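You operate a simulated robot arm through the tools that you are given. There is no shell and no other tool. Be economical: measure what you need, move in short steps, check, and stop when the job is done.

Carry out the task below with a simulated robot arm. There is one attempt and no reset: what you move stays moved.

TASK
Put the catch cup in the basin of the sink. Then take the flat black cap and leave it on top of the black box on the desk top. Then fetch the green filter cartridge from the desk top and stand it on the yellow plate. Then put the green module on top of the white filter cartridge on the drainer of the sink. Then put the orange module on the brown valve block. Then take the green striped plate and put it on the top of the parts stand. The order counts. Set down upright: catch cup, green filter cartridge, green module, orange module.

Only the result counts: the job must be done as asked and must still hold three seconds after the hand-in. Knocking over, shifting, dropping, spilling or breaking anything else fails it. A push-on lid holds only when it is set on centred and level and pressed home; a screw cap is set on level and turned clockwise until tight.

THE ROBOT
A 7-joint arm with a two-finger parallel gripper on a trunk, on a base that drives. Base frame: it is fixed to the floor where the robot stands at the start and does not move with it; the origin is under the middle of the robot, x ahead of it, y to its left, z up; the surface under the hand at the start is at about z = 84.5. Lengths are in cm, angles in degrees, forces in N, time in s.
With the tool pointing down near the work surface it reaches from about 30 to 72 cm from the robot's upright axis, wherever it stands. Its first joint turns from -166.0 to 166.0 degrees. Places, roughly: basin of the sink [10, -190, 70]; black box (9x8x5 cm) [50, 20, 90]; brown valve block [-375, 0, 100]; catch cup [50, 0, 100]; flat black cap (5x5x3 cm) [70, 30, 90]; green filter cartridge (5x5x9 cm) [40, -20, 90]; green module [-225, -200, 100]; green striped plate (6x6x2 cm) [-190, -180, 80]; orange module [-225, -200, 100]; top of the parts stand [-100, -40, 40]; white filter cartridge (5x5x9 cm) [-20, -180, 90]; yellow plate (6x6x2 cm) [70, 10, 90]. Payload 1.57 kg.
The tool frame sits at the grasp point between the pads (the TCP): z along the fingers, y along the line on which they close. The tips reach 3 cm beyond it. Largest opening 8 cm; finger width 1.7, thickness 1.2; the body of the gripper, 4 by 8.2 cm, starts 8 cm behind the TCP.
Orientation is that of the tool frame in the base frame, as a unit quaternion [w, x, y, z]. With the fingers straight down and closing along the base's y, the tool's x points along the base's -x, its y along +y and its z along -z.

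THE INTERFACE
- The arm moves only by the tool apply_moves. Its argument "deltas" is a list of rows, each a list of 6 numbers: the shift along the base's x, y, z in units of 50 mm (1.0 is 50 mm), then the turn, a rotation vector about the base's x, y, z in units of 8 degrees (1.0 is 8 degrees). In form: [[tx, ty, tz, rx, ry, rz], ...]. A call has 1 to 12 rows; each row shifts and turns the commanded pose from where the row before left it. "fingers" is the opening, from 0 (shut) to 1 (fully open), set as the call begins (left out, the last holds). A call with a number of a shift or a turn outside -1 to 1 is refused whole. Each row takes 0.2 s and may step no farther than 5 cm and 8.6 degrees from the row before; otherwise, or with a gripper value out of range, the whole call is refused. Where a pose cannot be reached the arm comes as near as it can. A force on the tool above 40 N (or 10 N above the force at the start of the call, whichever is more), or a blocked arm, ends the call early, and 0.2 s more pass. Each finger travels about 7.2 cm/s and halts on what it meets, pressing with about 27 N; the grip force reading is that of the motor and also rises with nothing between the fingers. The clock runs only during rows and for 0.2 s after the last one: add rows that do not move to give the fingers time. It gives the time, the measured TCP pose, the force on the tool (base axes), the opening and the grip force at its end, in the units of the frame above (readings bear some noise), with the torque about the TCP (base axes, N m) and any sound that the robot's microphone picked up.
- Cameras (640 x 400 px; columns grow to the right, rows downward): "scene" is now at [-4.21, 10.31, 137.61]; the picture's right is [-0.62, -0.78, 0.00], its down [-0.71, 0.57, -0.41] and it looks along [0.32, -0.25, -0.91] (base axes); focal length 214 px, centre (320, 200). "wrist" rides on the gripper at [7.2, -0.7, -12.2] in the tool frame; the picture's right is [0.09, 1.00, 0.00], its down [-0.84, 0.08, -0.54] and it looks along [-0.54, 0.05, 0.84] (tool axes); focal length 238 px, centre (320, 200). There is no depth. A picture from a camera that has moved, and an enlarged one, comes with that camera's place and axes in the base frame and with its lens.
- snapshot(camera): a new picture of that camera. It takes no simulated time.
- lift_body(by): slides the trunk up (or, below 0, down) by that many cm; the arm and the scene camera ride with it, the base frame stays. It gives what a move gives, with no picture.
- drive_base(legs): drives the robot by 1 to 6 legs, each [ahead, left, turn to the left] in cm, cm and degrees, along the robot's own axes; the way and the turn of a leg run together, so that a leg with both is an arc; at most 150 cm and 180 degrees a leg. The arm and the cameras ride along, it lands a little off, and it stops where it bumps. It gives what a move gives.
- head_to(pan, tilt): turns the head with the scene camera to pan (to the left, within 86 degrees either way) and tilt (down, from -29 to 69), counted from straight ahead of the robot. It gives what a move gives.
- enlarge(camera, box): a new picture of the part [left, top, right, bottom] of that camera's present view, enlarged. It takes no simulated time.
- close_job(): hands the job in; it is judged then, once.

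Go step by step. Nothing tells you exact positions but the pictures and the camera data: compare them with the known pose of the tool, close in by small moves and look again before you grip or let go. The budget is 186 turns and 148 pictures, counting those below and the enlarged ones. Unless the task says otherwise, let go and move clear before handing in.

The tools are called as name(argument=value, ...) on one line, values as JSON. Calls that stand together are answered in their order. apply_moves: Moves the arm, as the interface text tells. Its arguments: {"type":"object","properties":{"deltas":{"type":"array","items":{"type":"array","items":{"type":"number"}}},"fingers":{"type":"number"}},"required":["deltas"]} The other tools are called the same way: lift_body (by) slides the trunk up or down; drive_base (legs) drives the base; head_to (pan, tilt) turns the head that bears the scene camera; snapshot (camera) takes a picture; enlarge (camera, box) takes an enlarged picture of a part of a camera's view; close_job () hands the job in.

At the start:

```text
time: 0.0
position: [38.98, 20.33, 113.2]
tcp_rot: [0.0, 0.0, 1.0, 0.001]
ft_force: [-0.1, 0.8, 0.2]
wrist_torque: [-0.02, 0.01, 0.01]
finger_gap: 8.01
gripper_force: 0.2
trunk travel left (down, up): [-7.5, 4.0]
robot x, y, heading: [0.28, 0.21, -0.1]
head pan, tilt: [-38.5, 65.9]
```

scene: 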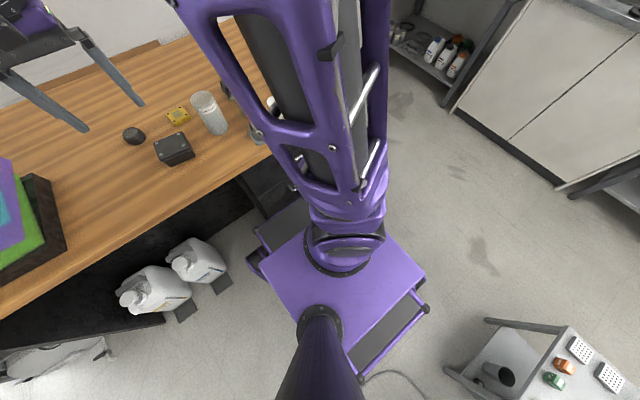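
wrist: 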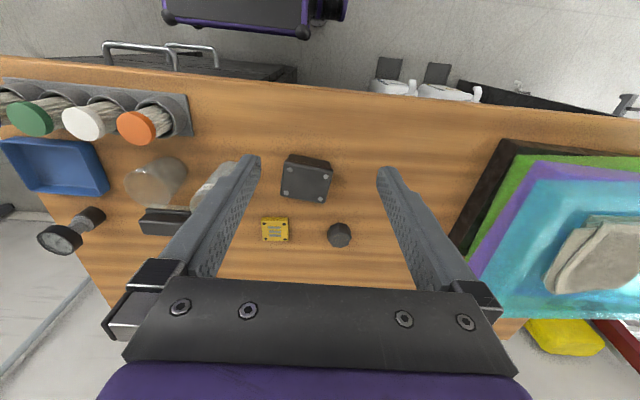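

The desk holds the box, cap, plate, a cup and a rack of cartridges. I'll look around the desk with the head before moving.

head_to(pan=0, tilt=45)

snapshot(camera="scene")

enlarge(camera="wrist", box=[0, 60, 260, 260])

```text
time: 1.1
position: [39.08, 20.34, 113.21]
tcp_rot: [0.001, 0.0, 1.0, 0.0]
ft_force: [0.9, 0.6, 0.0]
wrist_torque: [0.05, 0.01, 0.01]
finger_gap: 8.0
gripper_force: 0.2
trunk travel left (down, up): [-7.5, 4.0]
robot x, y, heading: [-0.08, 0.24, 0.0]
head pan, tilt: [0.0, 45.0]
```

```text
145 pictures are left
camera scene: at [-0.75, 14.01, 140.2], right [0.0, -1.0, 0.0], down [-0.71, 0.0, -0.71], along [0.71, 0.0, -0.71], focal length 214 px, centre (320, 200)
```

scene: 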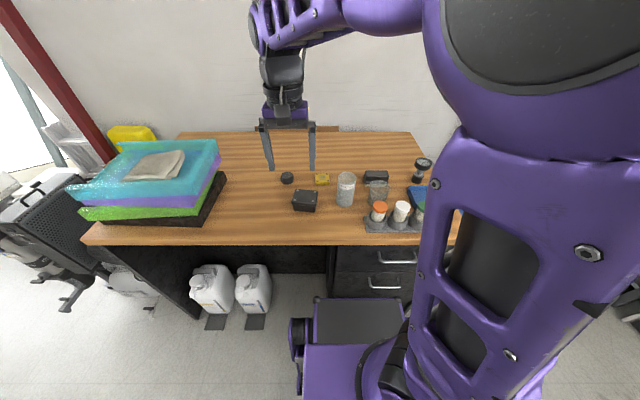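

```text
2.00 times, centred on (130, 160) of wrist
camera zoom: at [31.83, 19.54, 125.46], right [-0.09, 1.0, 0.0], down [0.84, 0.08, 0.54], along [0.54, 0.05, -0.84], focal length 477 px, centre (700, 280)
```

zoom: 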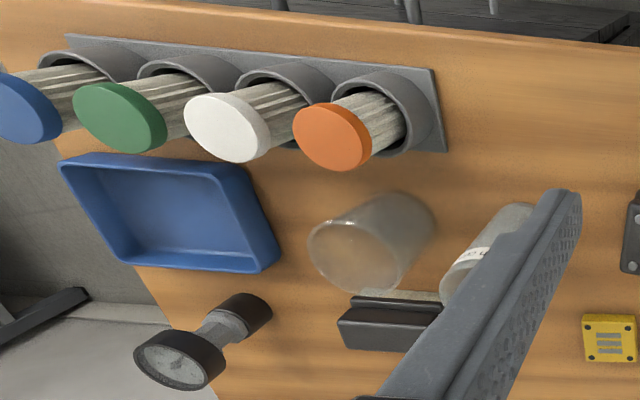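

enlarge(camera="scene", box=[240, 140, 440, 265])

```text
3.20 times, centred on (340, 202) of scene
camera zoom: at [-0.75, 14.01, 140.2], right [0.0, -1.0, 0.0], down [-0.71, 0.0, -0.71], along [0.71, 0.0, -0.71], focal length 686 px, centre (256, 192)
```

zoom: 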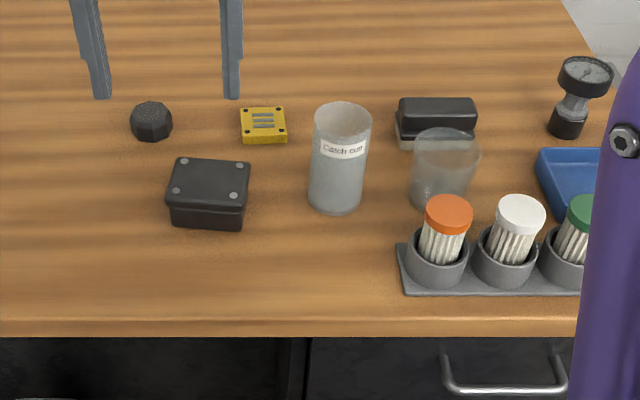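

The labelled "Catch cup" stands at about (53.7, 5.2), about 6.2 cm wide and 11.5 cm high. I'll move above it and check with the wrist camera.

apply_moves(deltas=[[0.588, -0.606, 0, 0, 0, 0], [0.588, -0.606, 0, 0, 0, 0], [0.588, -0.606, 0, 0, 0, 0], [0.588, -0.606, 0, 0, 0, 0], [0.588, -0.606, 0, 0, 0, 0], [0, 0, 0, 0, 0, 0], [0, 0, 0, 0, 0, 0]], fingers=1)

snapshot(camera="wrist")

enlarge(camera="scene", box=[240, 100, 440, 225])

```text
time: 2.6
position: [53.83, 5.09, 113.34]
tcp_rot: [0.0, -0.001, 1.0, 0.0]
ft_force: [-0.2, -0.1, 0.4]
wrist_torque: [-0.02, 0.0, -0.01]
finger_gap: 8.04
gripper_force: 0.0
trunk travel left (down, up): [-7.5, 4.0]
robot x, y, heading: [0.05, 0.03, 0.1]
head pan, tilt: [0.0, 45.0]
```

```text
142 pictures are left
camera wrist: at [46.62, 4.36, 125.66], right [-0.09, 1.0, 0.0], down [0.84, 0.08, 0.54], along [0.54, 0.05, -0.84], focal length 238 px, centre (320, 200)
```

wrist: 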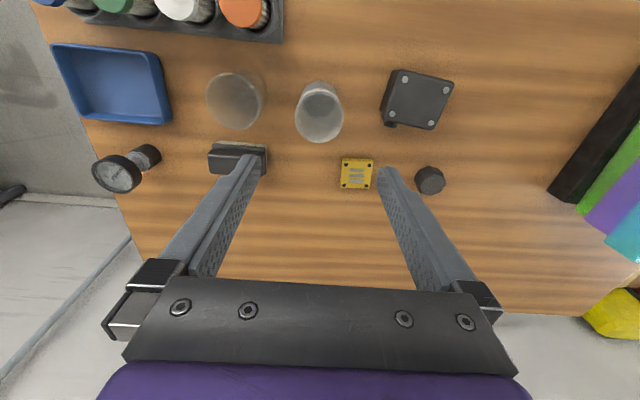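

```text
3.20 times, centred on (340, 162) of scene
camera zoom: at [-0.75, 14.02, 140.2], right [0.0, -1.0, 0.0], down [-0.71, 0.0, -0.71], along [0.71, 0.0, -0.71], focal length 686 px, centre (256, 320)
```

zoom: 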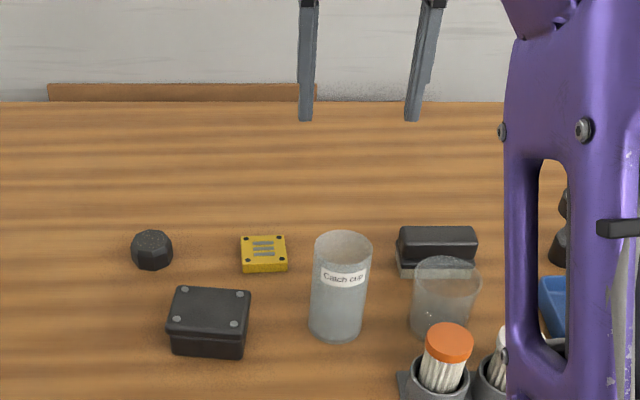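

Wrist view puts the cup rim at (53.3, 5.0). Descending and gripping at z≈92.

apply_moves(deltas=[[-0.09, -0.02, -0.8, 0, 0, 0], [0, 0, -0.86, 0, 0, 0], [0, 0, -0.86, 0, 0, 0], [0, 0, -0.86, 0, 0, 0], [0, 0, -0.86, 0, 0, 0], [0, 0, 0, 0, 0, 0]])

snapshot(camera="wrist")

enlarge(camera="scene", box=[240, 120, 440, 245])

```text
time: 4.0
position: [53.58, 5.12, 91.92]
tcp_rot: [0.0, 0.0, 1.0, 0.001]
ft_force: [-1.1, -0.6, -0.6]
wrist_torque: [0.02, 0.01, -0.01]
finger_gap: 7.99
gripper_force: 0.2
trunk travel left (down, up): [-7.5, 4.0]
robot x, y, heading: [0.07, 0.08, -0.2]
head pan, tilt: [0.0, 45.0]
```

```text
140 pictures are left
camera wrist: at [46.37, 4.4, 104.28], right [-0.09, 1.0, 0.0], down [0.84, 0.08, 0.54], along [0.54, 0.05, -0.84], focal length 238 px, centre (320, 200)
```

wrist: 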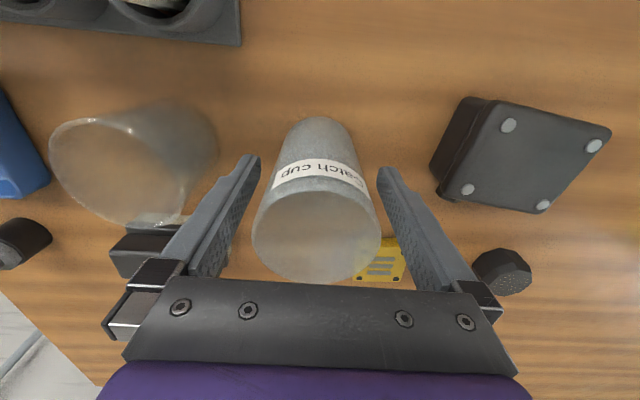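

```text
3.20 times, centred on (340, 182) of scene
camera zoom: at [-0.74, 14.02, 140.2], right [0.0, -1.0, 0.0], down [-0.71, 0.0, -0.71], along [0.71, 0.0, -0.71], focal length 686 px, centre (256, 256)
```

zoom: 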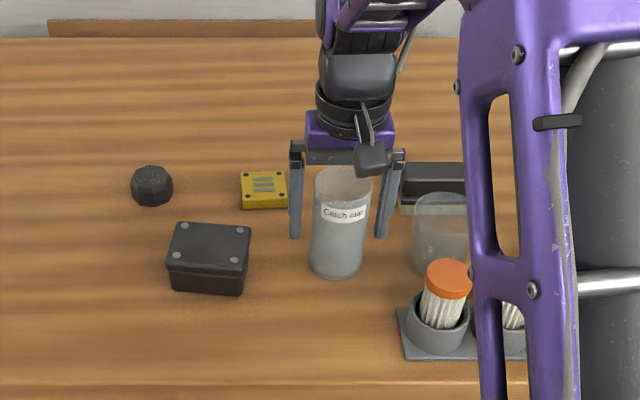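

The cup sits centred between the fingers; I close on it.

apply_moves(deltas=[[0, -0.02, 0, 0, 0, 0], [0, 0, 0, 0, 0, 0], [0, 0, 0, 0, 0, 0]], fingers=0)

snapshot(camera="wrist")

```text
time: 4.8
position: [53.33, 4.97, 91.95]
tcp_rot: [0.0, -0.001, 1.0, 0.001]
ft_force: [-0.5, 0.1, -1.1]
wrist_torque: [0.01, 0.02, 0.0]
finger_gap: 6.15
gripper_force: 26.7
trunk travel left (down, up): [-7.5, 4.0]
robot x, y, heading: [0.0, 0.11, 0.1]
head pan, tilt: [0.0, 45.0]
```

```text
138 pictures are left
camera wrist: at [46.27, 4.29, 104.34], right [-0.09, 1.0, 0.0], down [0.84, 0.08, 0.54], along [0.54, 0.05, -0.84], focal length 238 px, centre (320, 200)
```

wrist: 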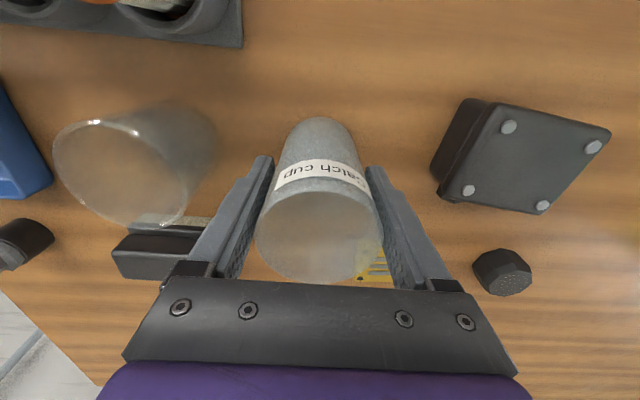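

Gripped. Lift, then look toward the sink (robot's right).

apply_moves(deltas=[[0, 0, 0.5, 0, 0, 0], [0, 0, 0.9, 0, 0, 0], [0, 0, 0.9, 0, 0, 0], [0, 0, 0.9, 0, 0, 0], [0, 0, 0.9, 0, 0, 0], [-0.7, 0, 0, 0, 0, 0], [-0.7, 0, 0, 0, 0, 0], [-0.7, 0, 0, 0, 0, 0], [0, 0, 0, 0, 0, 0]])

head_to(pan=-80, tilt=25)

snapshot(camera="scene")

```text
time: 6.8
position: [43.02, 4.92, 112.5]
tcp_rot: [0.001, 0.0, 1.0, 0.0]
ft_force: [0.0, -0.1, -0.6]
wrist_torque: [0.0, -0.08, 0.0]
finger_gap: 0.01
gripper_force: 21.2
trunk travel left (down, up): [-7.5, 4.0]
robot x, y, heading: [0.15, -0.12, -0.1]
head pan, tilt: [0.0, 45.0]
```

```text
time: 8.4
position: [42.91, 4.91, 112.41]
tcp_rot: [0.0, 0.0, 1.0, 0.0]
ft_force: [0.8, 0.3, -0.5]
wrist_torque: [0.0, 0.01, 0.0]
finger_gap: 0.02
gripper_force: 21.7
trunk travel left (down, up): [-7.5, 4.0]
robot x, y, heading: [-0.1, -0.02, -0.1]
head pan, tilt: [-80.0, 25.0]
```

```text
137 pictures are left
camera scene: at [-7.27, 4.95, 143.26], right [-0.98, -0.17, 0.0], down [-0.07, 0.42, -0.91], along [0.16, -0.89, -0.42], focal length 214 px, centre (320, 200)
```

scene: 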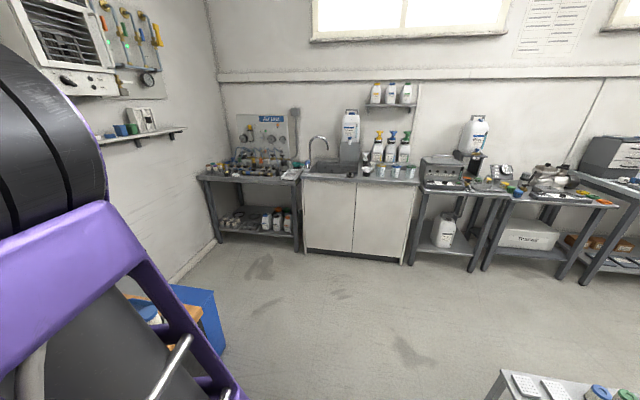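

The finger gap reads 0: the cup slipped out of the grip. I need to see where it is now.

snapshot(camera="wrist")

head_to(pan=0, tilt=45)

enlarge(camera="scene", box=[240, 120, 440, 245])

```text
136 pictures are left
camera wrist: at [35.83, 4.11, 124.77], right [-0.09, 1.0, 0.0], down [0.84, 0.08, 0.54], along [0.54, 0.05, -0.84], focal length 238 px, centre (320, 200)
```

wrist: 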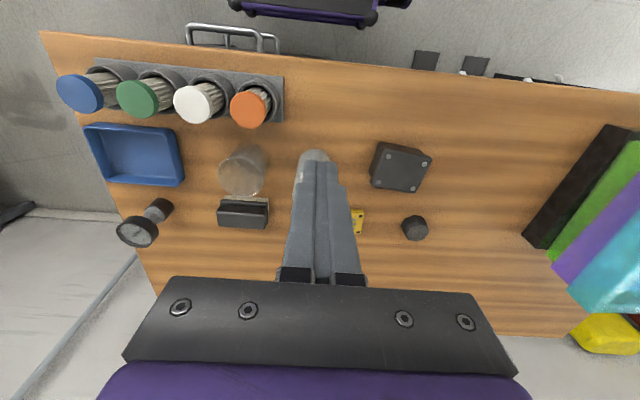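

```text
time: 9.9
position: [42.99, 4.69, 112.54]
tcp_rot: [0.0, 0.0, 1.0, 0.0]
ft_force: [0.5, 0.9, 0.0]
wrist_torque: [0.02, -0.02, -0.01]
finger_gap: 0.0
gripper_force: 21.6
trunk travel left (down, up): [-7.5, 4.0]
robot x, y, heading: [-0.05, 0.27, 0.2]
head pan, tilt: [0.0, 45.0]
```

```text
3.20 times, centred on (340, 182) of scene
camera zoom: at [-0.75, 14.01, 140.21], right [0.0, -1.0, 0.0], down [-0.71, 0.0, -0.71], along [0.71, 0.0, -0.71], focal length 686 px, centre (256, 256)
```

zoom: 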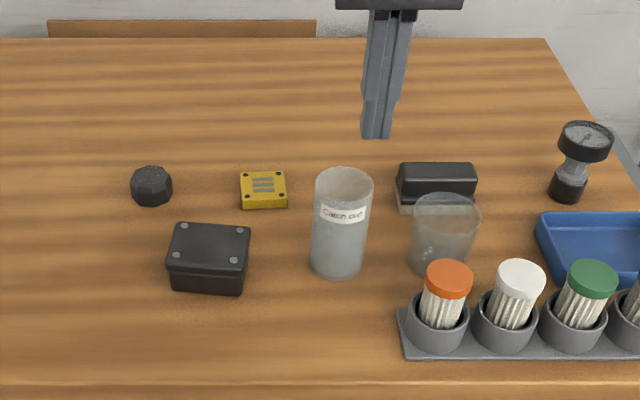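

The cup never left its place (still upright), so it's slippery or the lift was too fast. I'll regrip and lift very slowly, watching the force.

apply_moves(deltas=[[0.7, 0, 0, 0, 0, 0], [0.7, 0.02, 0, 0, 0, 0], [0.68, 0.02, 0, 0, 0, 0], [0, 0, 0, 0, 0, 0], [0, 0, 0, 0, 0, 0]], fingers=1)

snapshot(camera="wrist")

```text
time: 11.1
position: [53.26, 5.15, 112.66]
tcp_rot: [0.0, 0.0, 1.0, 0.001]
ft_force: [0.0, 0.5, -0.1]
wrist_torque: [-0.03, -0.01, 0.0]
finger_gap: 7.98
gripper_force: 0.0
trunk travel left (down, up): [-7.5, 4.0]
robot x, y, heading: [0.27, -0.15, 0.1]
head pan, tilt: [0.0, 45.0]
```

```text
134 pictures are left
camera wrist: at [45.99, 4.43, 124.9], right [-0.09, 1.0, 0.0], down [0.84, 0.08, 0.54], along [0.54, 0.05, -0.84], focal length 238 px, centre (320, 200)
```

wrist: 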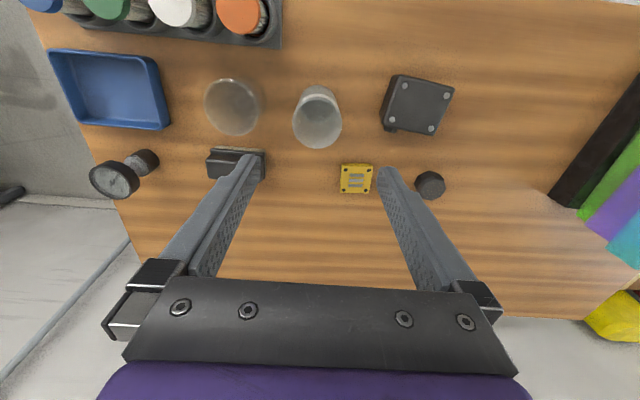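

apply_moves(deltas=[[0, -0.04, -0.9, 0, 0, 0], [0, 0, -0.9, 0, 0, 0], [0, 0, -0.9, 0, 0, 0], [0, 0, -0.9, 0, 0, 0], [0, 0, -0.9, 0, 0, 0], [0, 0, 0, 0, 0, 0]])

apply_moves(deltas=[[0, 0, 0, 0, 0, 0], [0, 0, 0, 0, 0, 0], [0, 0, 0, 0, 0, 0], [0, 0, 0, 0, 0, 0], [0, 0, 0, 0, 0, 0]], fingers=0)

apply_moves(deltas=[[0, 0, 0.03, 0, 0, 0], [0, 0, 0.05, 0, 0, 0], [0, 0, 0.05, 0, 0, 0], [0, 0, 0.05, 0, 0, 0], [0, 0, 0.05, 0, 0, 0], [0, 0, 0.05, 0, 0, 0], [0, 0, 0.05, 0, 0, 0], [0, 0, 0.05, 0, 0, 0]])

snapshot(camera="wrist")

```text
time: 12.5
position: [53.23, 4.93, 89.93]
tcp_rot: [0.0, 0.0, 1.0, 0.0]
ft_force: [-0.2, 0.5, -0.2]
wrist_torque: [0.04, -0.03, -0.01]
finger_gap: 8.0
gripper_force: 0.1
trunk travel left (down, up): [-7.5, 4.0]
robot x, y, heading: [0.04, 0.16, 0.0]
head pan, tilt: [0.0, 45.0]
```

```text
time: 13.7
position: [53.2, 4.97, 89.83]
tcp_rot: [0.0, 0.0, 1.0, 0.0]
ft_force: [-0.6, 0.2, 0.6]
wrist_torque: [0.01, 0.02, -0.03]
finger_gap: 5.96
gripper_force: 27.4
trunk travel left (down, up): [-7.5, 4.0]
robot x, y, heading: [-0.44, 0.16, 0.1]
head pan, tilt: [0.0, 45.0]
```

```text
time: 15.5
position: [53.04, 4.87, 91.88]
tcp_rot: [0.0, 0.0, 1.0, 0.0]
ft_force: [0.0, 0.3, -0.5]
wrist_torque: [0.04, 0.03, 0.0]
finger_gap: 5.92
gripper_force: 26.9
trunk travel left (down, up): [-7.5, 4.0]
robot x, y, heading: [-0.11, -0.5, 0.3]
head pan, tilt: [0.0, 45.0]
```

```text
133 pictures are left
camera wrist: at [45.93, 4.1, 104.21], right [-0.09, 1.0, 0.0], down [0.84, 0.08, 0.54], along [0.54, 0.05, -0.84], focal length 238 px, centre (320, 200)
```

wrist: 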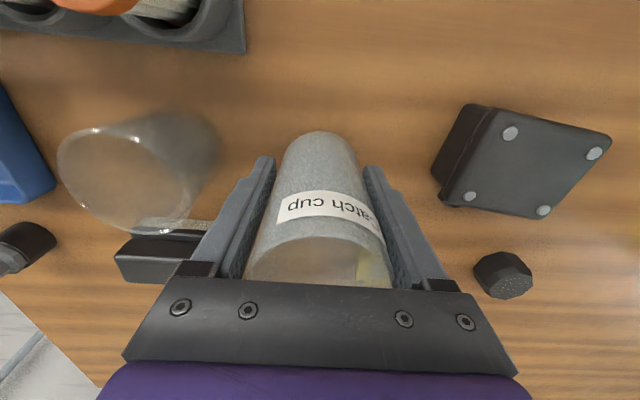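

The cup came up with the slow lift (rim moved relative to the desk, gap steady). Continuing gently.

apply_moves(deltas=[[0, 0, 0.1, 0, 0, 0], [0, 0, 0.15, 0, 0, 0], [0, 0, 0.2, 0, 0, 0], [0, 0, 0.2, 0, 0, 0], [0, 0, 0.2, 0, 0, 0], [0, 0, 0.2, 0, 0, 0], [0, 0, 0.2, 0, 0, 0], [0, 0, 0.2, 0, 0, 0], [0, 0, 0.15, 0, 0, 0], [0, 0, 0.1, 0, 0, 0]])

snapshot(camera="wrist")

```text
time: 17.7
position: [53.17, 4.79, 100.47]
tcp_rot: [0.0, 0.0, 1.0, 0.0]
ft_force: [-0.6, 0.1, -0.2]
wrist_torque: [0.01, 0.02, 0.02]
finger_gap: 5.91
gripper_force: 27.3
trunk travel left (down, up): [-7.5, 4.0]
robot x, y, heading: [0.35, 0.26, 0.2]
head pan, tilt: [0.0, 45.0]
```

```text
132 pictures are left
camera wrist: at [45.94, 4.11, 112.67], right [-0.09, 1.0, 0.0], down [0.84, 0.08, 0.54], along [0.54, 0.05, -0.84], focal length 238 px, centre (320, 200)
```

wrist: 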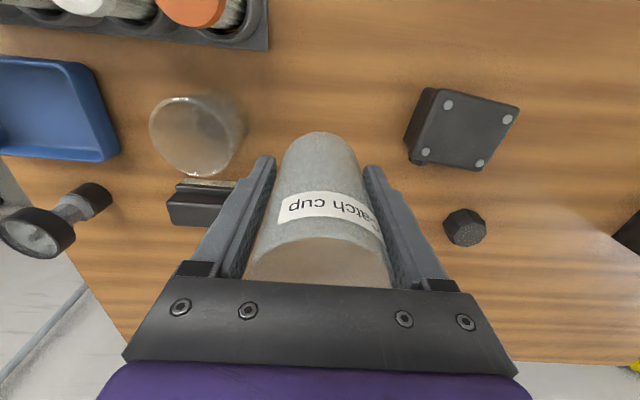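

The cup holds steady. I raise it, tuck the arm in, and drive toward the sink: turn right, then ahead 105 cm.

apply_moves(deltas=[[0, 0, 0.2, 0, 0, 0], [0, 0, 0.4, 0, 0, 0], [0, 0, 0.5, 0, 0, 0], [0, 0, 0.5, 0, 0, 0], [-0.2, 0, 0.3, 0, 0, 0], [-0.4, 0, 0.3, 0, 0, 0], [-0.4, 0, 0.2, 0, 0, 0], [-0.4, 0, 0, 0, 0, 0], [-0.4, 0, 0, 0, 0, 0], [-0.4, 0, 0, 0, 0, 0], [-0.2, 0, 0, 0, 0, 0]])

drive_base(legs=[[0, 0, -90]])

snapshot(camera="scene")

```text
time: 20.1
position: [40.98, 4.87, 112.53]
tcp_rot: [0.0, 0.0, 1.0, 0.0]
ft_force: [-0.2, 0.4, 0.0]
wrist_torque: [0.01, 0.01, 0.01]
finger_gap: 5.89
gripper_force: 26.9
trunk travel left (down, up): [-7.5, 4.0]
robot x, y, heading: [0.3, 0.4, -0.1]
head pan, tilt: [0.0, 45.0]
```

```text
time: 22.2
position: [39.31, -11.07, 112.61]
tcp_rot: [0.0, 0.201, 0.98, 0.0]
ft_force: [1.0, 0.2, -0.4]
wrist_torque: [0.02, 0.01, 0.02]
finger_gap: 5.89
gripper_force: 26.9
trunk travel left (down, up): [-7.5, 4.0]
robot x, y, heading: [-0.41, 0.39, -23.2]
head pan, tilt: [0.0, 45.0]
stopped in leg 1: the robot was blocked; the commanded pose is now the measured one
```

```text
131 pictures are left
camera scene: at [4.47, 13.74, 140.2], right [-0.39, -0.92, 0.0], down [-0.65, 0.28, -0.71], along [0.65, -0.28, -0.71], focal length 214 px, centre (320, 200)
```

scene: 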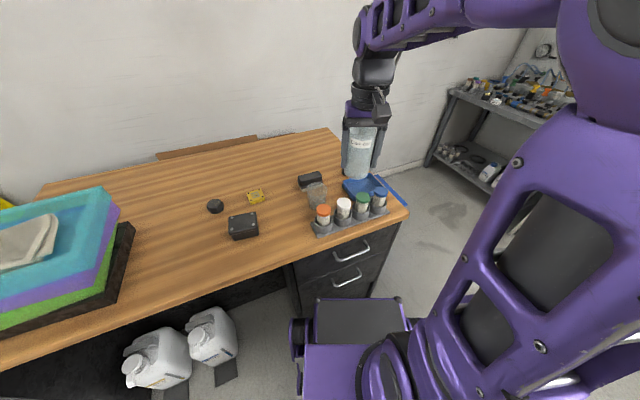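

The base corner touches the desk drawers. I'll back away first, then turn.

drive_base(legs=[[-22, 0, 0], [0, 0, -66.8]])

snapshot(camera="scene")

```text
time: 26.9
position: [-14.63, -32.03, 112.47]
tcp_rot: [0.0, 0.701, 0.714, 0.001]
ft_force: [0.7, 0.5, -0.6]
wrist_torque: [0.02, 0.01, 0.03]
finger_gap: 5.88
gripper_force: 26.3
trunk travel left (down, up): [-7.5, 4.0]
robot x, y, heading: [-20.39, 9.03, -89.1]
head pan, tilt: [0.0, 45.0]
```

```text
130 pictures are left
camera scene: at [-6.22, 10.19, 140.2], right [-1.0, -0.02, 0.0], down [-0.01, 0.71, -0.71], along [0.01, -0.71, -0.71], focal length 214 px, centre (320, 200)
```

scene: 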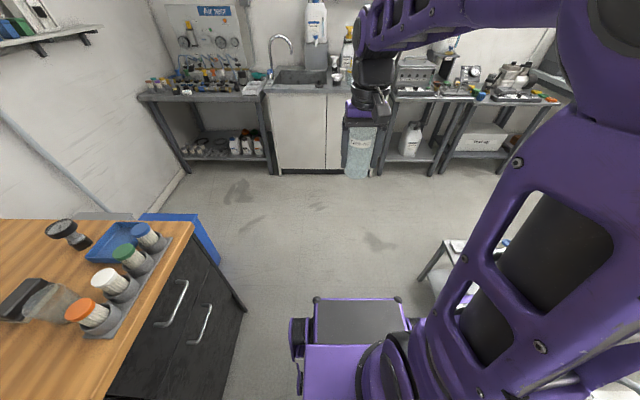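

drive_base(legs=[[90, 0, 0], [30, 16, -0.9]])

snapshot(camera="scene")

```text
time: 33.2
position: [0.33, -148.56, 112.42]
tcp_rot: [0.0, 0.712, 0.702, 0.0]
ft_force: [-0.1, -0.9, -0.4]
wrist_torque: [0.02, 0.02, -0.02]
finger_gap: 5.83
gripper_force: 26.8
trunk travel left (down, up): [-7.5, 4.0]
robot x, y, heading: [-4.09, -107.58, -90.8]
head pan, tilt: [0.0, 45.0]
```

```text
129 pictures are left
camera scene: at [10.23, -106.65, 140.2], right [-1.0, 0.02, 0.0], down [0.01, 0.71, -0.71], along [-0.01, -0.71, -0.71], focal length 214 px, centre (320, 200)
```

scene: 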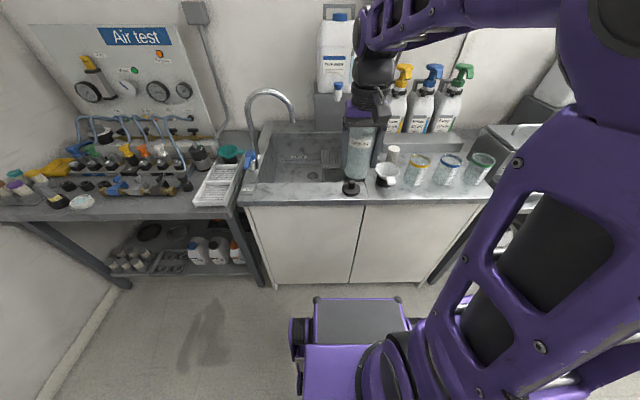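

enlarge(camera="scene", box=[230, 80, 510, 255])

snapshot(camera="wrist")

```text
2.29 times, centred on (370, 168) of scene
camera zoom: at [10.23, -106.65, 140.2], right [-1.0, 0.02, 0.0], down [0.01, 0.71, -0.71], along [-0.01, -0.71, -0.71], focal length 490 px, centre (206, 274)
```

zoom: 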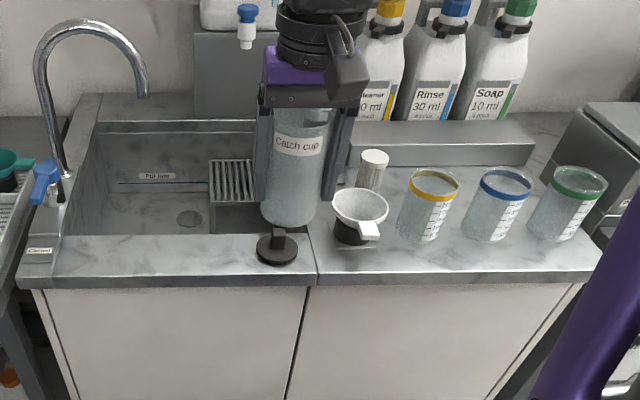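

```text
127 pictures are left
camera wrist: at [-0.23, -141.39, 124.78], right [1.0, 0.08, 0.0], down [0.06, -0.84, 0.54], along [0.04, -0.54, -0.84], focal length 238 px, centre (320, 200)
```

wrist: 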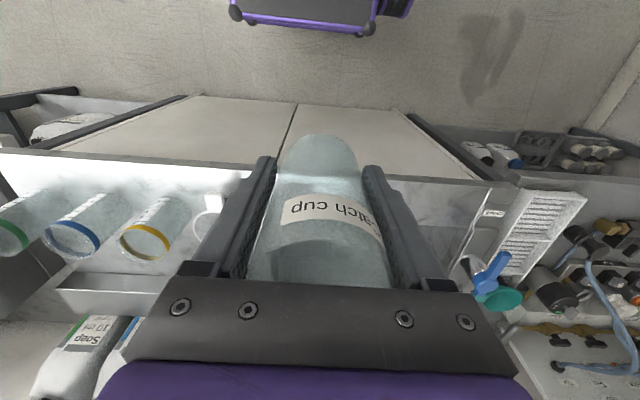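

The basin holds a drain hole, a fixed grate on the right and the spout from the left. I need a steeper view, so I drive closer and tilt the head down.

drive_base(legs=[[15, 10, 0.8]])

head_to(pan=0, tilt=55)

enlarge(camera="scene", box=[180, 50, 500, 250])

snapshot(camera="wrist")

```text
time: 34.9
position: [10.65, -163.19, 112.68]
tcp_rot: [0.0, 0.708, 0.706, -0.001]
ft_force: [0.1, -1.1, -0.8]
wrist_torque: [0.03, 0.0, -0.01]
finger_gap: 5.84
gripper_force: 27.1
trunk travel left (down, up): [-7.5, 4.0]
robot x, y, heading: [6.16, -122.16, -90.1]
head pan, tilt: [0.0, 45.0]
```

```text
time: 35.6
position: [10.82, -163.29, 112.54]
tcp_rot: [0.0, 0.708, 0.707, -0.001]
ft_force: [0.1, 0.7, -0.7]
wrist_torque: [0.02, 0.0, 0.01]
finger_gap: 5.84
gripper_force: 27.6
trunk travel left (down, up): [-7.5, 4.0]
robot x, y, heading: [6.11, -121.73, -90.2]
head pan, tilt: [0.0, 55.0]
```

```text
2.00 times, centred on (340, 150) of scene
camera zoom: at [20.03, -120.31, 138.87], right [-1.0, 0.0, 0.0], down [0.0, 0.82, -0.57], along [0.0, -0.57, -0.82], focal length 429 px, centre (280, 300)
```

zoom: 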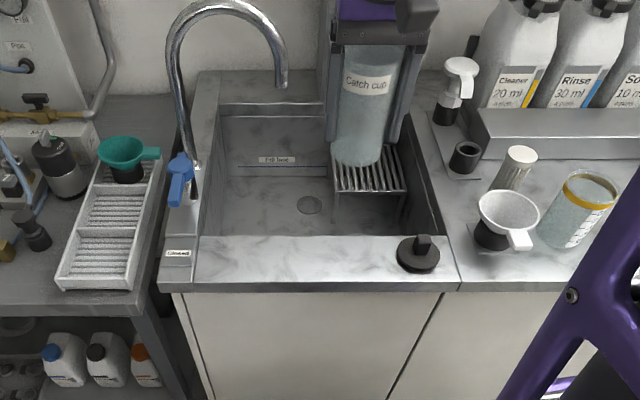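

```text
125 pictures are left
camera wrist: at [10.05, -156.11, 124.78], right [1.0, 0.09, 0.0], down [0.08, -0.84, 0.54], along [0.05, -0.54, -0.84], focal length 238 px, centre (320, 200)
```

wrist: 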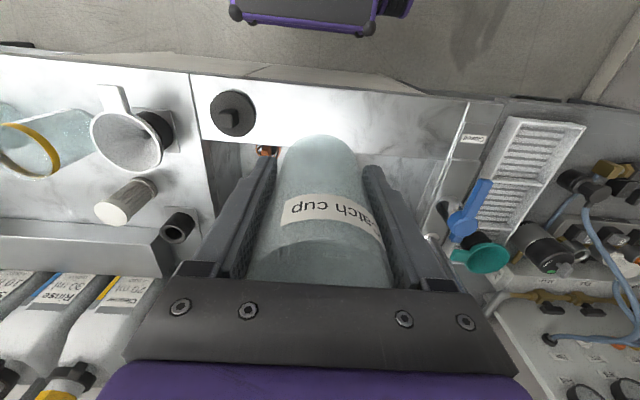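

There's something small and copper-coloured in the front right of the basin. I'll shift sideways to view the basin floor unobstructed.

apply_moves(deltas=[[0.3, 0, 0, 0, 0, 0], [0.5, 0, 0, 0, 0, 0], [0.5, 0, 0, 0, 0, 0], [0.5, 0, 0, 0, 0, 0], [0.2, 0, 0, 0, 0, 0], [0, 0, 0, 0, 0, 0]])

enlarge(camera="wrist", box=[100, 60, 340, 210])

enlarge(camera="scene", box=[240, 80, 440, 205])

```text
time: 37.0
position: [20.68, -163.14, 112.42]
tcp_rot: [0.0, 0.708, 0.706, 0.0]
ft_force: [-0.2, -0.7, -0.3]
wrist_torque: [0.02, -0.03, 0.01]
finger_gap: 5.83
gripper_force: 27.5
trunk travel left (down, up): [-7.5, 4.0]
robot x, y, heading: [5.73, -122.29, -90.3]
head pan, tilt: [0.0, 55.0]
```

```text
2.67 times, centred on (220, 135) of wrist
camera zoom: at [20.06, -156.05, 124.76], right [1.0, 0.09, 0.0], down [0.08, -0.84, 0.54], along [0.05, -0.54, -0.84], focal length 636 px, centre (587, 373)
```

zoom: 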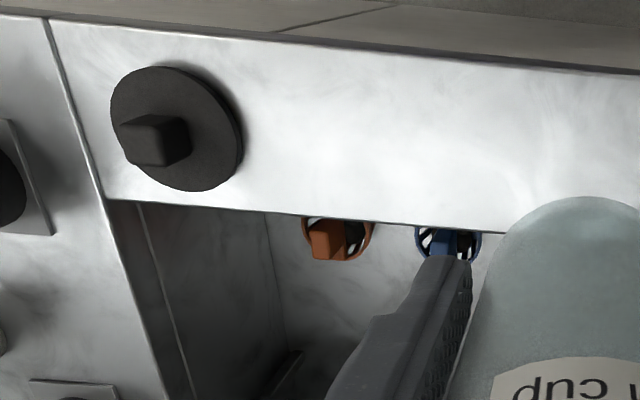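

```text
3.20 times, centred on (340, 142) of scene
camera zoom: at [20.04, -120.3, 138.86], right [-1.0, 0.0, 0.0], down [0.0, 0.82, -0.57], along [0.0, -0.57, -0.82], focal length 686 px, centre (256, 384)
```

zoom: 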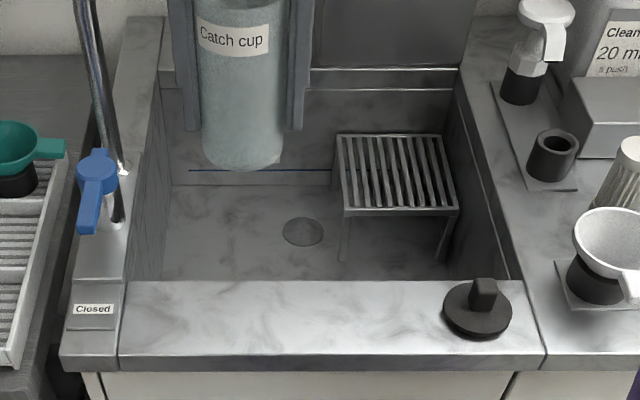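

Basin floor is at about z 65, with two funnels near the front (about y -180) and a grate back right. I'll hover over a free floor spot near (8.5, -188), clear of the spout, and look.

apply_moves(deltas=[[-0.4, 0, 0, 0, 0, 0], [-0.7, 0, 0, 0, 0, 0], [-0.7, -0.2, 0, 0, 0, 0], [-0.6, -0.5, 0, 0, 0, 0], [0, -0.8, 0, 0, 0, 0], [0, -0.8, 0, 0, 0, 0], [0, -0.8, 0, 0, 0, 0], [0, -0.8, 0, 0, 0, 0], [0, -0.8, 0, 0, 0, 0], [0, -0.2, 0, 0, 0, 0], [0, 0, 0, 0, 0, 0]])

snapshot(camera="wrist")

snapshot(camera="scene")

```text
time: 39.4
position: [8.65, -187.58, 112.4]
tcp_rot: [0.0, 0.708, 0.707, 0.0]
ft_force: [0.0, -0.2, -0.3]
wrist_torque: [-0.03, 0.03, -0.01]
finger_gap: 5.85
gripper_force: 27.5
trunk travel left (down, up): [-7.5, 4.0]
robot x, y, heading: [5.9, -122.15, -90.1]
head pan, tilt: [0.0, 55.0]
```

```text
122 pictures are left
camera wrist: at [7.98, -180.47, 124.67], right [1.0, 0.09, 0.0], down [0.08, -0.84, 0.54], along [0.05, -0.54, -0.84], focal length 238 px, centre (320, 200)
```

wrist: 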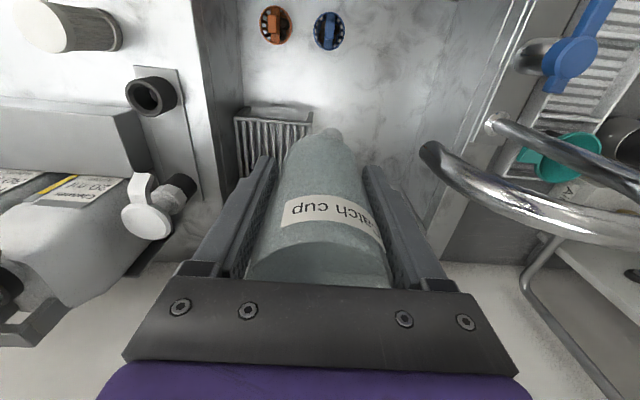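

```text
121 pictures are left
camera scene: at [20.03, -120.3, 138.86], right [-1.0, 0.0, 0.0], down [0.0, 0.82, -0.57], along [0.0, -0.57, -0.82], focal length 214 px, centre (320, 200)
```

scene: 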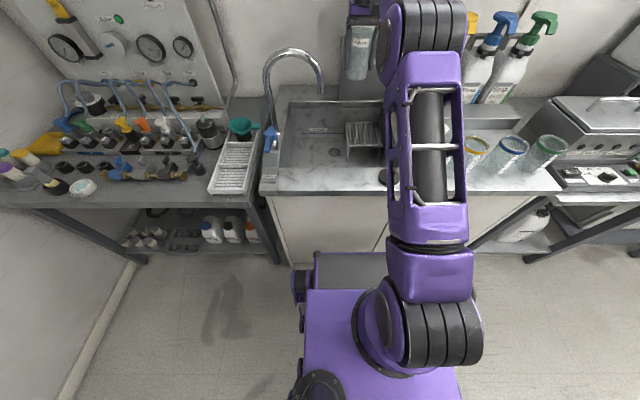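

The way down is clear. Descending slowly at (9, -186.7), first to z≈80.

apply_moves(deltas=[[0.08, 0.18, -0.3, 0, 0, 0], [0, 0, -0.6, 0, 0, 0], [0, 0, -0.6, 0, 0, 0], [0, 0, -0.6, 0, 0, 0], [0, 0, -0.6, 0, 0, 0], [0, 0, -0.6, 0, 0, 0], [0, 0, -0.6, 0, 0, 0], [0, 0, -0.6, 0, 0, 0], [0, 0, -0.6, 0, 0, 0], [0, 0, -0.6, 0, 0, 0], [0, 0, -0.6, 0, 0, 0], [0, 0, -0.2, 0, 0, 0]])

snapshot(camera="scene")

snapshot(camera="wrist")

```text
time: 42.0
position: [9.08, -186.8, 79.98]
tcp_rot: [0.001, 0.708, 0.706, -0.001]
ft_force: [-0.4, 0.7, -0.4]
wrist_torque: [0.03, -0.04, 0.0]
finger_gap: 5.81
gripper_force: 26.8
trunk travel left (down, up): [-7.5, 4.0]
robot x, y, heading: [5.66, -122.26, -90.3]
head pan, tilt: [0.0, 55.0]
```

```text
120 pictures are left
camera scene: at [20.03, -120.3, 138.86], right [-1.0, 0.0, 0.0], down [0.0, 0.82, -0.57], along [0.0, -0.57, -0.82], focal length 214 px, centre (320, 200)
```

scene: 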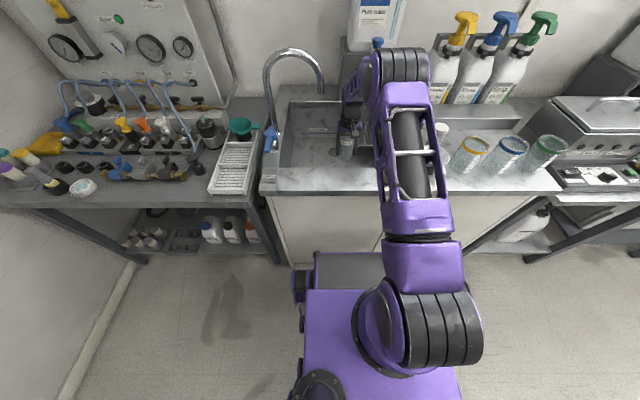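

```text
119 pictures are left
camera wrist: at [8.45, -179.71, 92.15], right [1.0, 0.09, 0.0], down [0.08, -0.84, 0.54], along [0.05, -0.54, -0.84], focal length 238 px, centre (320, 200)
```

wrist: 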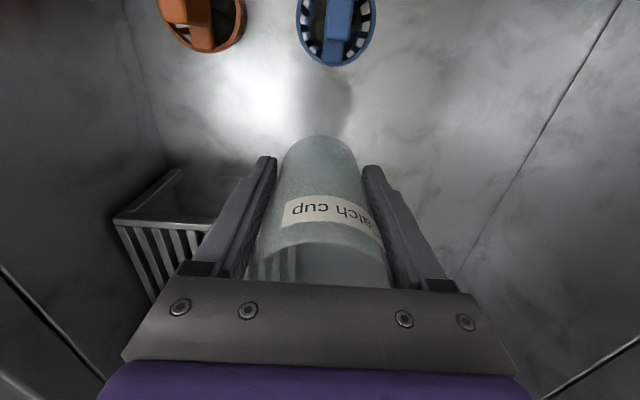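

apply_moves(deltas=[[0, 0, -0.2, 0, 0, 0], [0, 0, -0.3, 0, 0, 0], [0, 0, -0.3, 0, 0, 0], [0, 0, -0.3, 0, 0, 0], [0, 0, -0.2, 0, 0, 0], [0, 0, -0.1, 0, 0, 0], [0, 0, -0.1, 0, 0, 0], [0, 0, 0, 0, 0, 0]])

snapshot(camera="wrist")

snapshot(camera="scene")

```text
time: 43.8
position: [9.0, -186.78, 72.5]
tcp_rot: [0.0, 0.708, 0.706, 0.0]
ft_force: [-0.5, 0.0, -1.1]
wrist_torque: [0.01, 0.03, -0.01]
finger_gap: 5.81
gripper_force: 27.3
trunk travel left (down, up): [-7.5, 4.0]
robot x, y, heading: [6.56, -122.4, -89.7]
head pan, tilt: [0.0, 55.0]
```

```text
118 pictures are left
camera wrist: at [8.33, -179.71, 84.76], right [1.0, 0.09, 0.0], down [0.08, -0.84, 0.54], along [0.05, -0.54, -0.84], focal length 238 px, centre (320, 200)
```

wrist: 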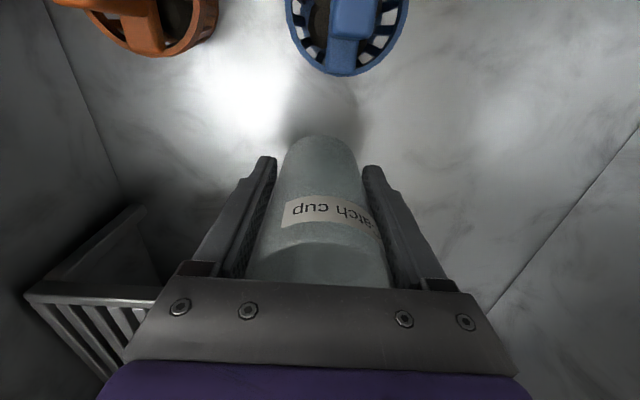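

```text
117 pictures are left
camera scene: at [20.03, -120.3, 138.86], right [-1.0, 0.0, 0.0], down [0.0, 0.82, -0.57], along [0.0, -0.57, -0.82], focal length 214 px, centre (320, 200)
```

scene: 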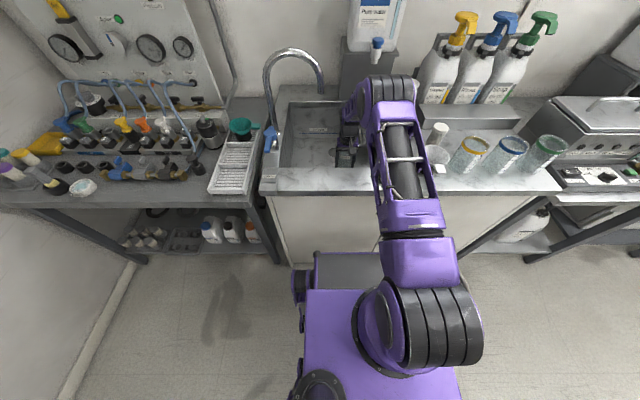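

apply_moves(deltas=[[0, 0, -0.06, 0, 0, 0], [0, 0, -0.06, 0, 0, 0], [0, 0, -0.06, 0, 0, 0], [0, 0, -0.06, 0, 0, 0], [0, 0, -0.06, 0, 0, 0]])

apply_moves(deltas=[[0, 0, -0.05, 0, 0, 0], [0, 0, -0.05, 0, 0, 0]])

snapshot(camera="wrist")

```text
time: 45.0
position: [9.09, -186.89, 71.33]
tcp_rot: [0.002, 0.708, 0.706, -0.002]
ft_force: [0.8, 4.2, 18.1]
wrist_torque: [0.0, -0.07, 0.17]
finger_gap: 5.81
gripper_force: 27.2
trunk travel left (down, up): [-7.5, 4.0]
robot x, y, heading: [6.04, -122.2, -90.2]
head pan, tilt: [0.0, 55.0]
```

```text
time: 45.6
position: [9.13, -186.7, 70.84]
tcp_rot: [0.001, 0.708, 0.707, -0.001]
ft_force: [-2.5, 0.3, 17.8]
wrist_torque: [-0.19, 0.06, 0.06]
finger_gap: 5.82
gripper_force: 27.2
trunk travel left (down, up): [-7.5, 4.0]
robot x, y, heading: [5.88, -121.83, -90.1]
head pan, tilt: [0.0, 55.0]
```

```text
116 pictures are left
camera wrist: at [8.37, -179.63, 82.94], right [1.0, 0.09, 0.0], down [0.08, -0.83, 0.55], along [0.05, -0.54, -0.84], focal length 238 px, centre (320, 200)
```

wrist: 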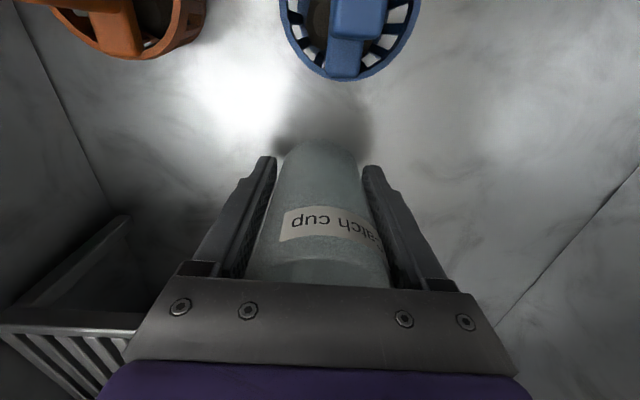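

The cup is pressed on the basin floor (18 N). Release and rise straight up.

apply_moves(deltas=[[0, 0, 0.02, 0, 0, 0], [0, 0, 0, 0, 0, 0], [0, 0, 0, 0, 0, 0], [0, 0, 0, 0, 0, 0]], fingers=1)

snapshot(camera="wrist")

apply_moves(deltas=[[0, 0, 0.3, 0, 0, 0], [0, 0, 0.6, 0, 0, 0], [0, 0, 0.9, 0, 0, 0], [0, 0, 0.9, 0, 0, 0], [0, 0, 0.9, 0, 0, 0], [0, 0, 0.9, 0, 0, 0], [0, 0, 0.9, 0, 0, 0], [0, 0, 0.9, 0, 0, 0], [0, 0, 0.9, 0, 0, 0], [0, 0, 0.9, 0, 0, 0]])

snapshot(camera="wrist")

```text
time: 46.6
position: [9.16, -186.76, 70.68]
tcp_rot: [0.0, 0.708, 0.706, 0.0]
ft_force: [-0.6, -0.7, 0.1]
wrist_torque: [0.0, 0.01, -0.03]
finger_gap: 8.0
gripper_force: 0.1
trunk travel left (down, up): [-7.5, 4.0]
robot x, y, heading: [5.69, -122.02, -90.1]
head pan, tilt: [0.0, 55.0]
```

```text
115 pictures are left
camera wrist: at [8.45, -179.65, 82.96], right [1.0, 0.09, 0.0], down [0.08, -0.84, 0.54], along [0.05, -0.54, -0.84], focal length 238 px, centre (320, 200)
```

wrist: 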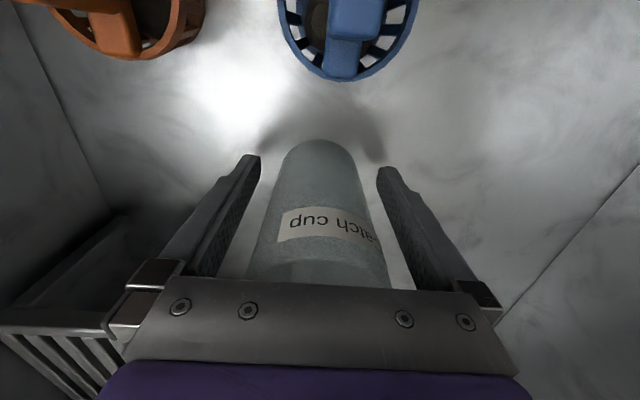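

```text
time: 48.8
position: [8.88, -186.97, 110.8]
tcp_rot: [0.0, 0.708, 0.706, -0.001]
ft_force: [0.5, 0.1, -0.2]
wrist_torque: [0.0, -0.01, 0.03]
finger_gap: 7.99
gripper_force: 0.1
trunk travel left (down, up): [-7.5, 4.0]
robot x, y, heading: [5.79, -122.15, -90.1]
head pan, tilt: [0.0, 55.0]
```

```text
114 pictures are left
camera wrist: at [8.3, -179.82, 123.1], right [1.0, 0.09, 0.0], down [0.08, -0.84, 0.54], along [0.05, -0.54, -0.84], focal length 238 px, centre (320, 200)
```

wrist: 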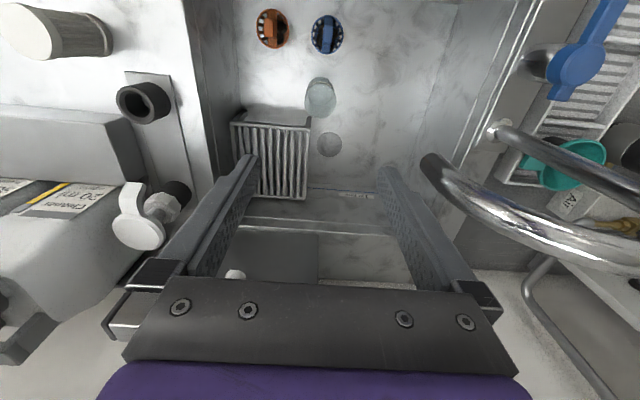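

The catch cup is standing in the basin. Retract the arm and drive back to the desk.

apply_moves(deltas=[[0, 0.8, 0.3, 0, 0, 0], [0, 0.9, 0, 0, 0, 0], [0, 0.9, 0, 0, 0, 0], [0, 0.9, 0, 0, 0, 0], [0, 0.9, 0, 0, 0, 0], [0, 0.5, 0, 0, 0, 0], [0, 0, 0, 0, 0, 0]])

drive_base(legs=[[-30, -26, 0], [-100, 0, 0], [0, 0, 90], [20, 0, 0]])

head_to(pan=0, tilt=45)

snapshot(camera="scene")

```text
time: 50.4
position: [9.19, -162.3, 112.71]
tcp_rot: [0.0, 0.707, 0.707, 0.001]
ft_force: [-0.8, -0.1, -0.4]
wrist_torque: [0.01, -0.02, 0.02]
finger_gap: 7.99
gripper_force: 0.1
trunk travel left (down, up): [-7.5, 4.0]
robot x, y, heading: [6.26, -122.17, -90.2]
head pan, tilt: [0.0, 55.0]
```

```text
time: 63.4
position: [39.74, 11.33, 112.64]
tcp_rot: [0.001, -0.006, 1.0, 0.0]
ft_force: [0.6, 0.7, 0.4]
wrist_torque: [0.0, -0.02, -0.04]
finger_gap: 8.0
gripper_force: 0.0
trunk travel left (down, up): [-7.5, 4.0]
robot x, y, heading: [-0.38, 7.72, 0.6]
head pan, tilt: [0.0, 55.0]
```

```text
time: 64.2
position: [39.79, 11.35, 112.62]
tcp_rot: [0.0, -0.005, 1.0, 0.0]
ft_force: [0.2, -0.1, -0.1]
wrist_torque: [-0.01, -0.02, 0.0]
finger_gap: 8.0
gripper_force: 0.1
trunk travel left (down, up): [-7.5, 4.0]
robot x, y, heading: [-0.66, 7.53, 0.6]
head pan, tilt: [0.0, 45.0]
```

```text
113 pictures are left
camera scene: at [-1.38, 21.49, 140.17], right [-0.01, -1.0, 0.0], down [-0.71, 0.01, -0.7], along [0.7, -0.01, -0.71], focal length 214 px, centre (320, 200)
```

scene: 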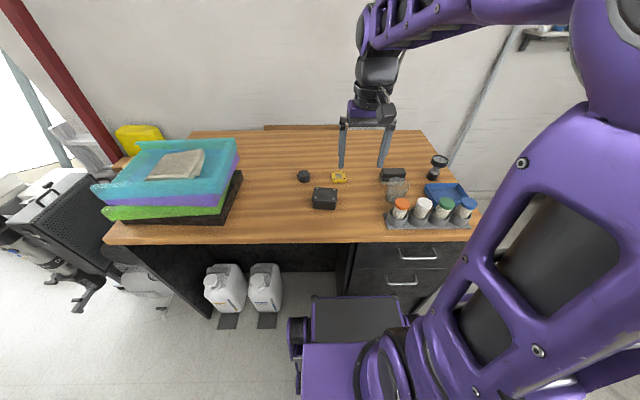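

Moving above the flat black cap at about (65.3, 26.7).

apply_moves(deltas=[[0.73, 0.44, 0, 0, 0, 0], [0.73, 0.44, 0, 0, 0, 0], [0.73, 0.44, 0, 0, 0, 0], [0.73, 0.44, 0, 0, 0, 0], [0.73, 0.44, 0, 0, 0, 0], [0.73, 0.44, 0, 0, 0, 0], [0.73, 0.44, 0, 0, 0, 0], [0, 0, -0.8, 0, 0, 0], [0, 0, -0.8, 0, 0, 0], [0, 0, -0.8, 0, 0, 0], [0, 0, 0, 0, 0, 0]])

snapshot(camera="wrist")

enlarge(camera="scene", box=[260, 120, 420, 220])

```text
time: 66.6
position: [63.67, 26.12, 100.54]
tcp_rot: [0.0, -0.005, 1.0, -0.001]
ft_force: [0.4, 0.4, 0.2]
wrist_torque: [0.01, 0.01, 0.0]
finger_gap: 8.01
gripper_force: 0.0
out of reach, approached as far as the arm can: row 7
trunk travel left (down, up): [-7.5, 4.0]
robot x, y, heading: [-0.65, 7.63, 0.5]
head pan, tilt: [0.0, 45.0]
```

```text
112 pictures are left
camera wrist: at [56.42, 25.36, 112.82], right [-0.1, 0.99, 0.0], down [0.84, 0.09, 0.54], along [0.54, 0.06, -0.84], focal length 238 px, centre (320, 200)
```

wrist: 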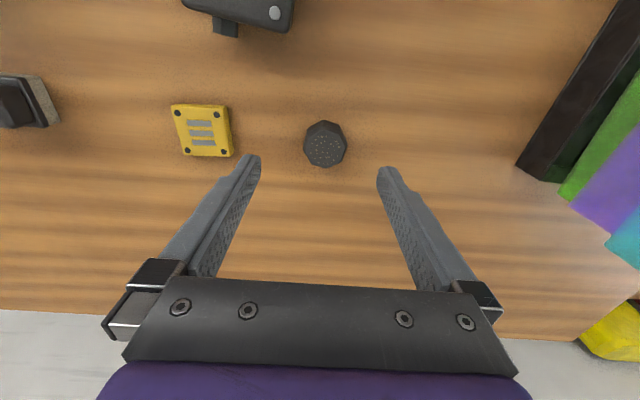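

```text
4.00 times, centred on (340, 170) of scene
camera zoom: at [-1.35, 21.68, 140.2], right [0.01, -1.0, 0.0], down [-0.71, -0.01, -0.71], along [0.71, 0.01, -0.71], focal length 858 px, centre (240, 320)
```

zoom: 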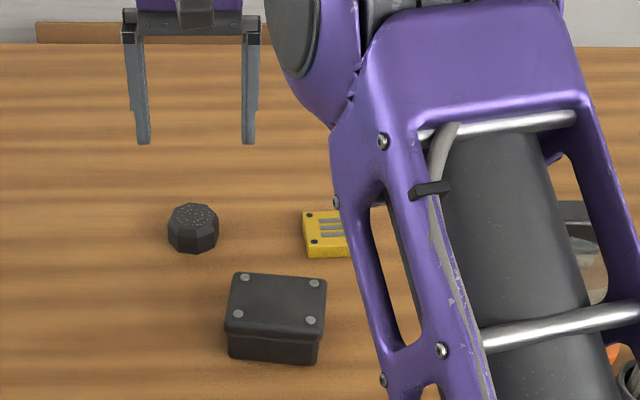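

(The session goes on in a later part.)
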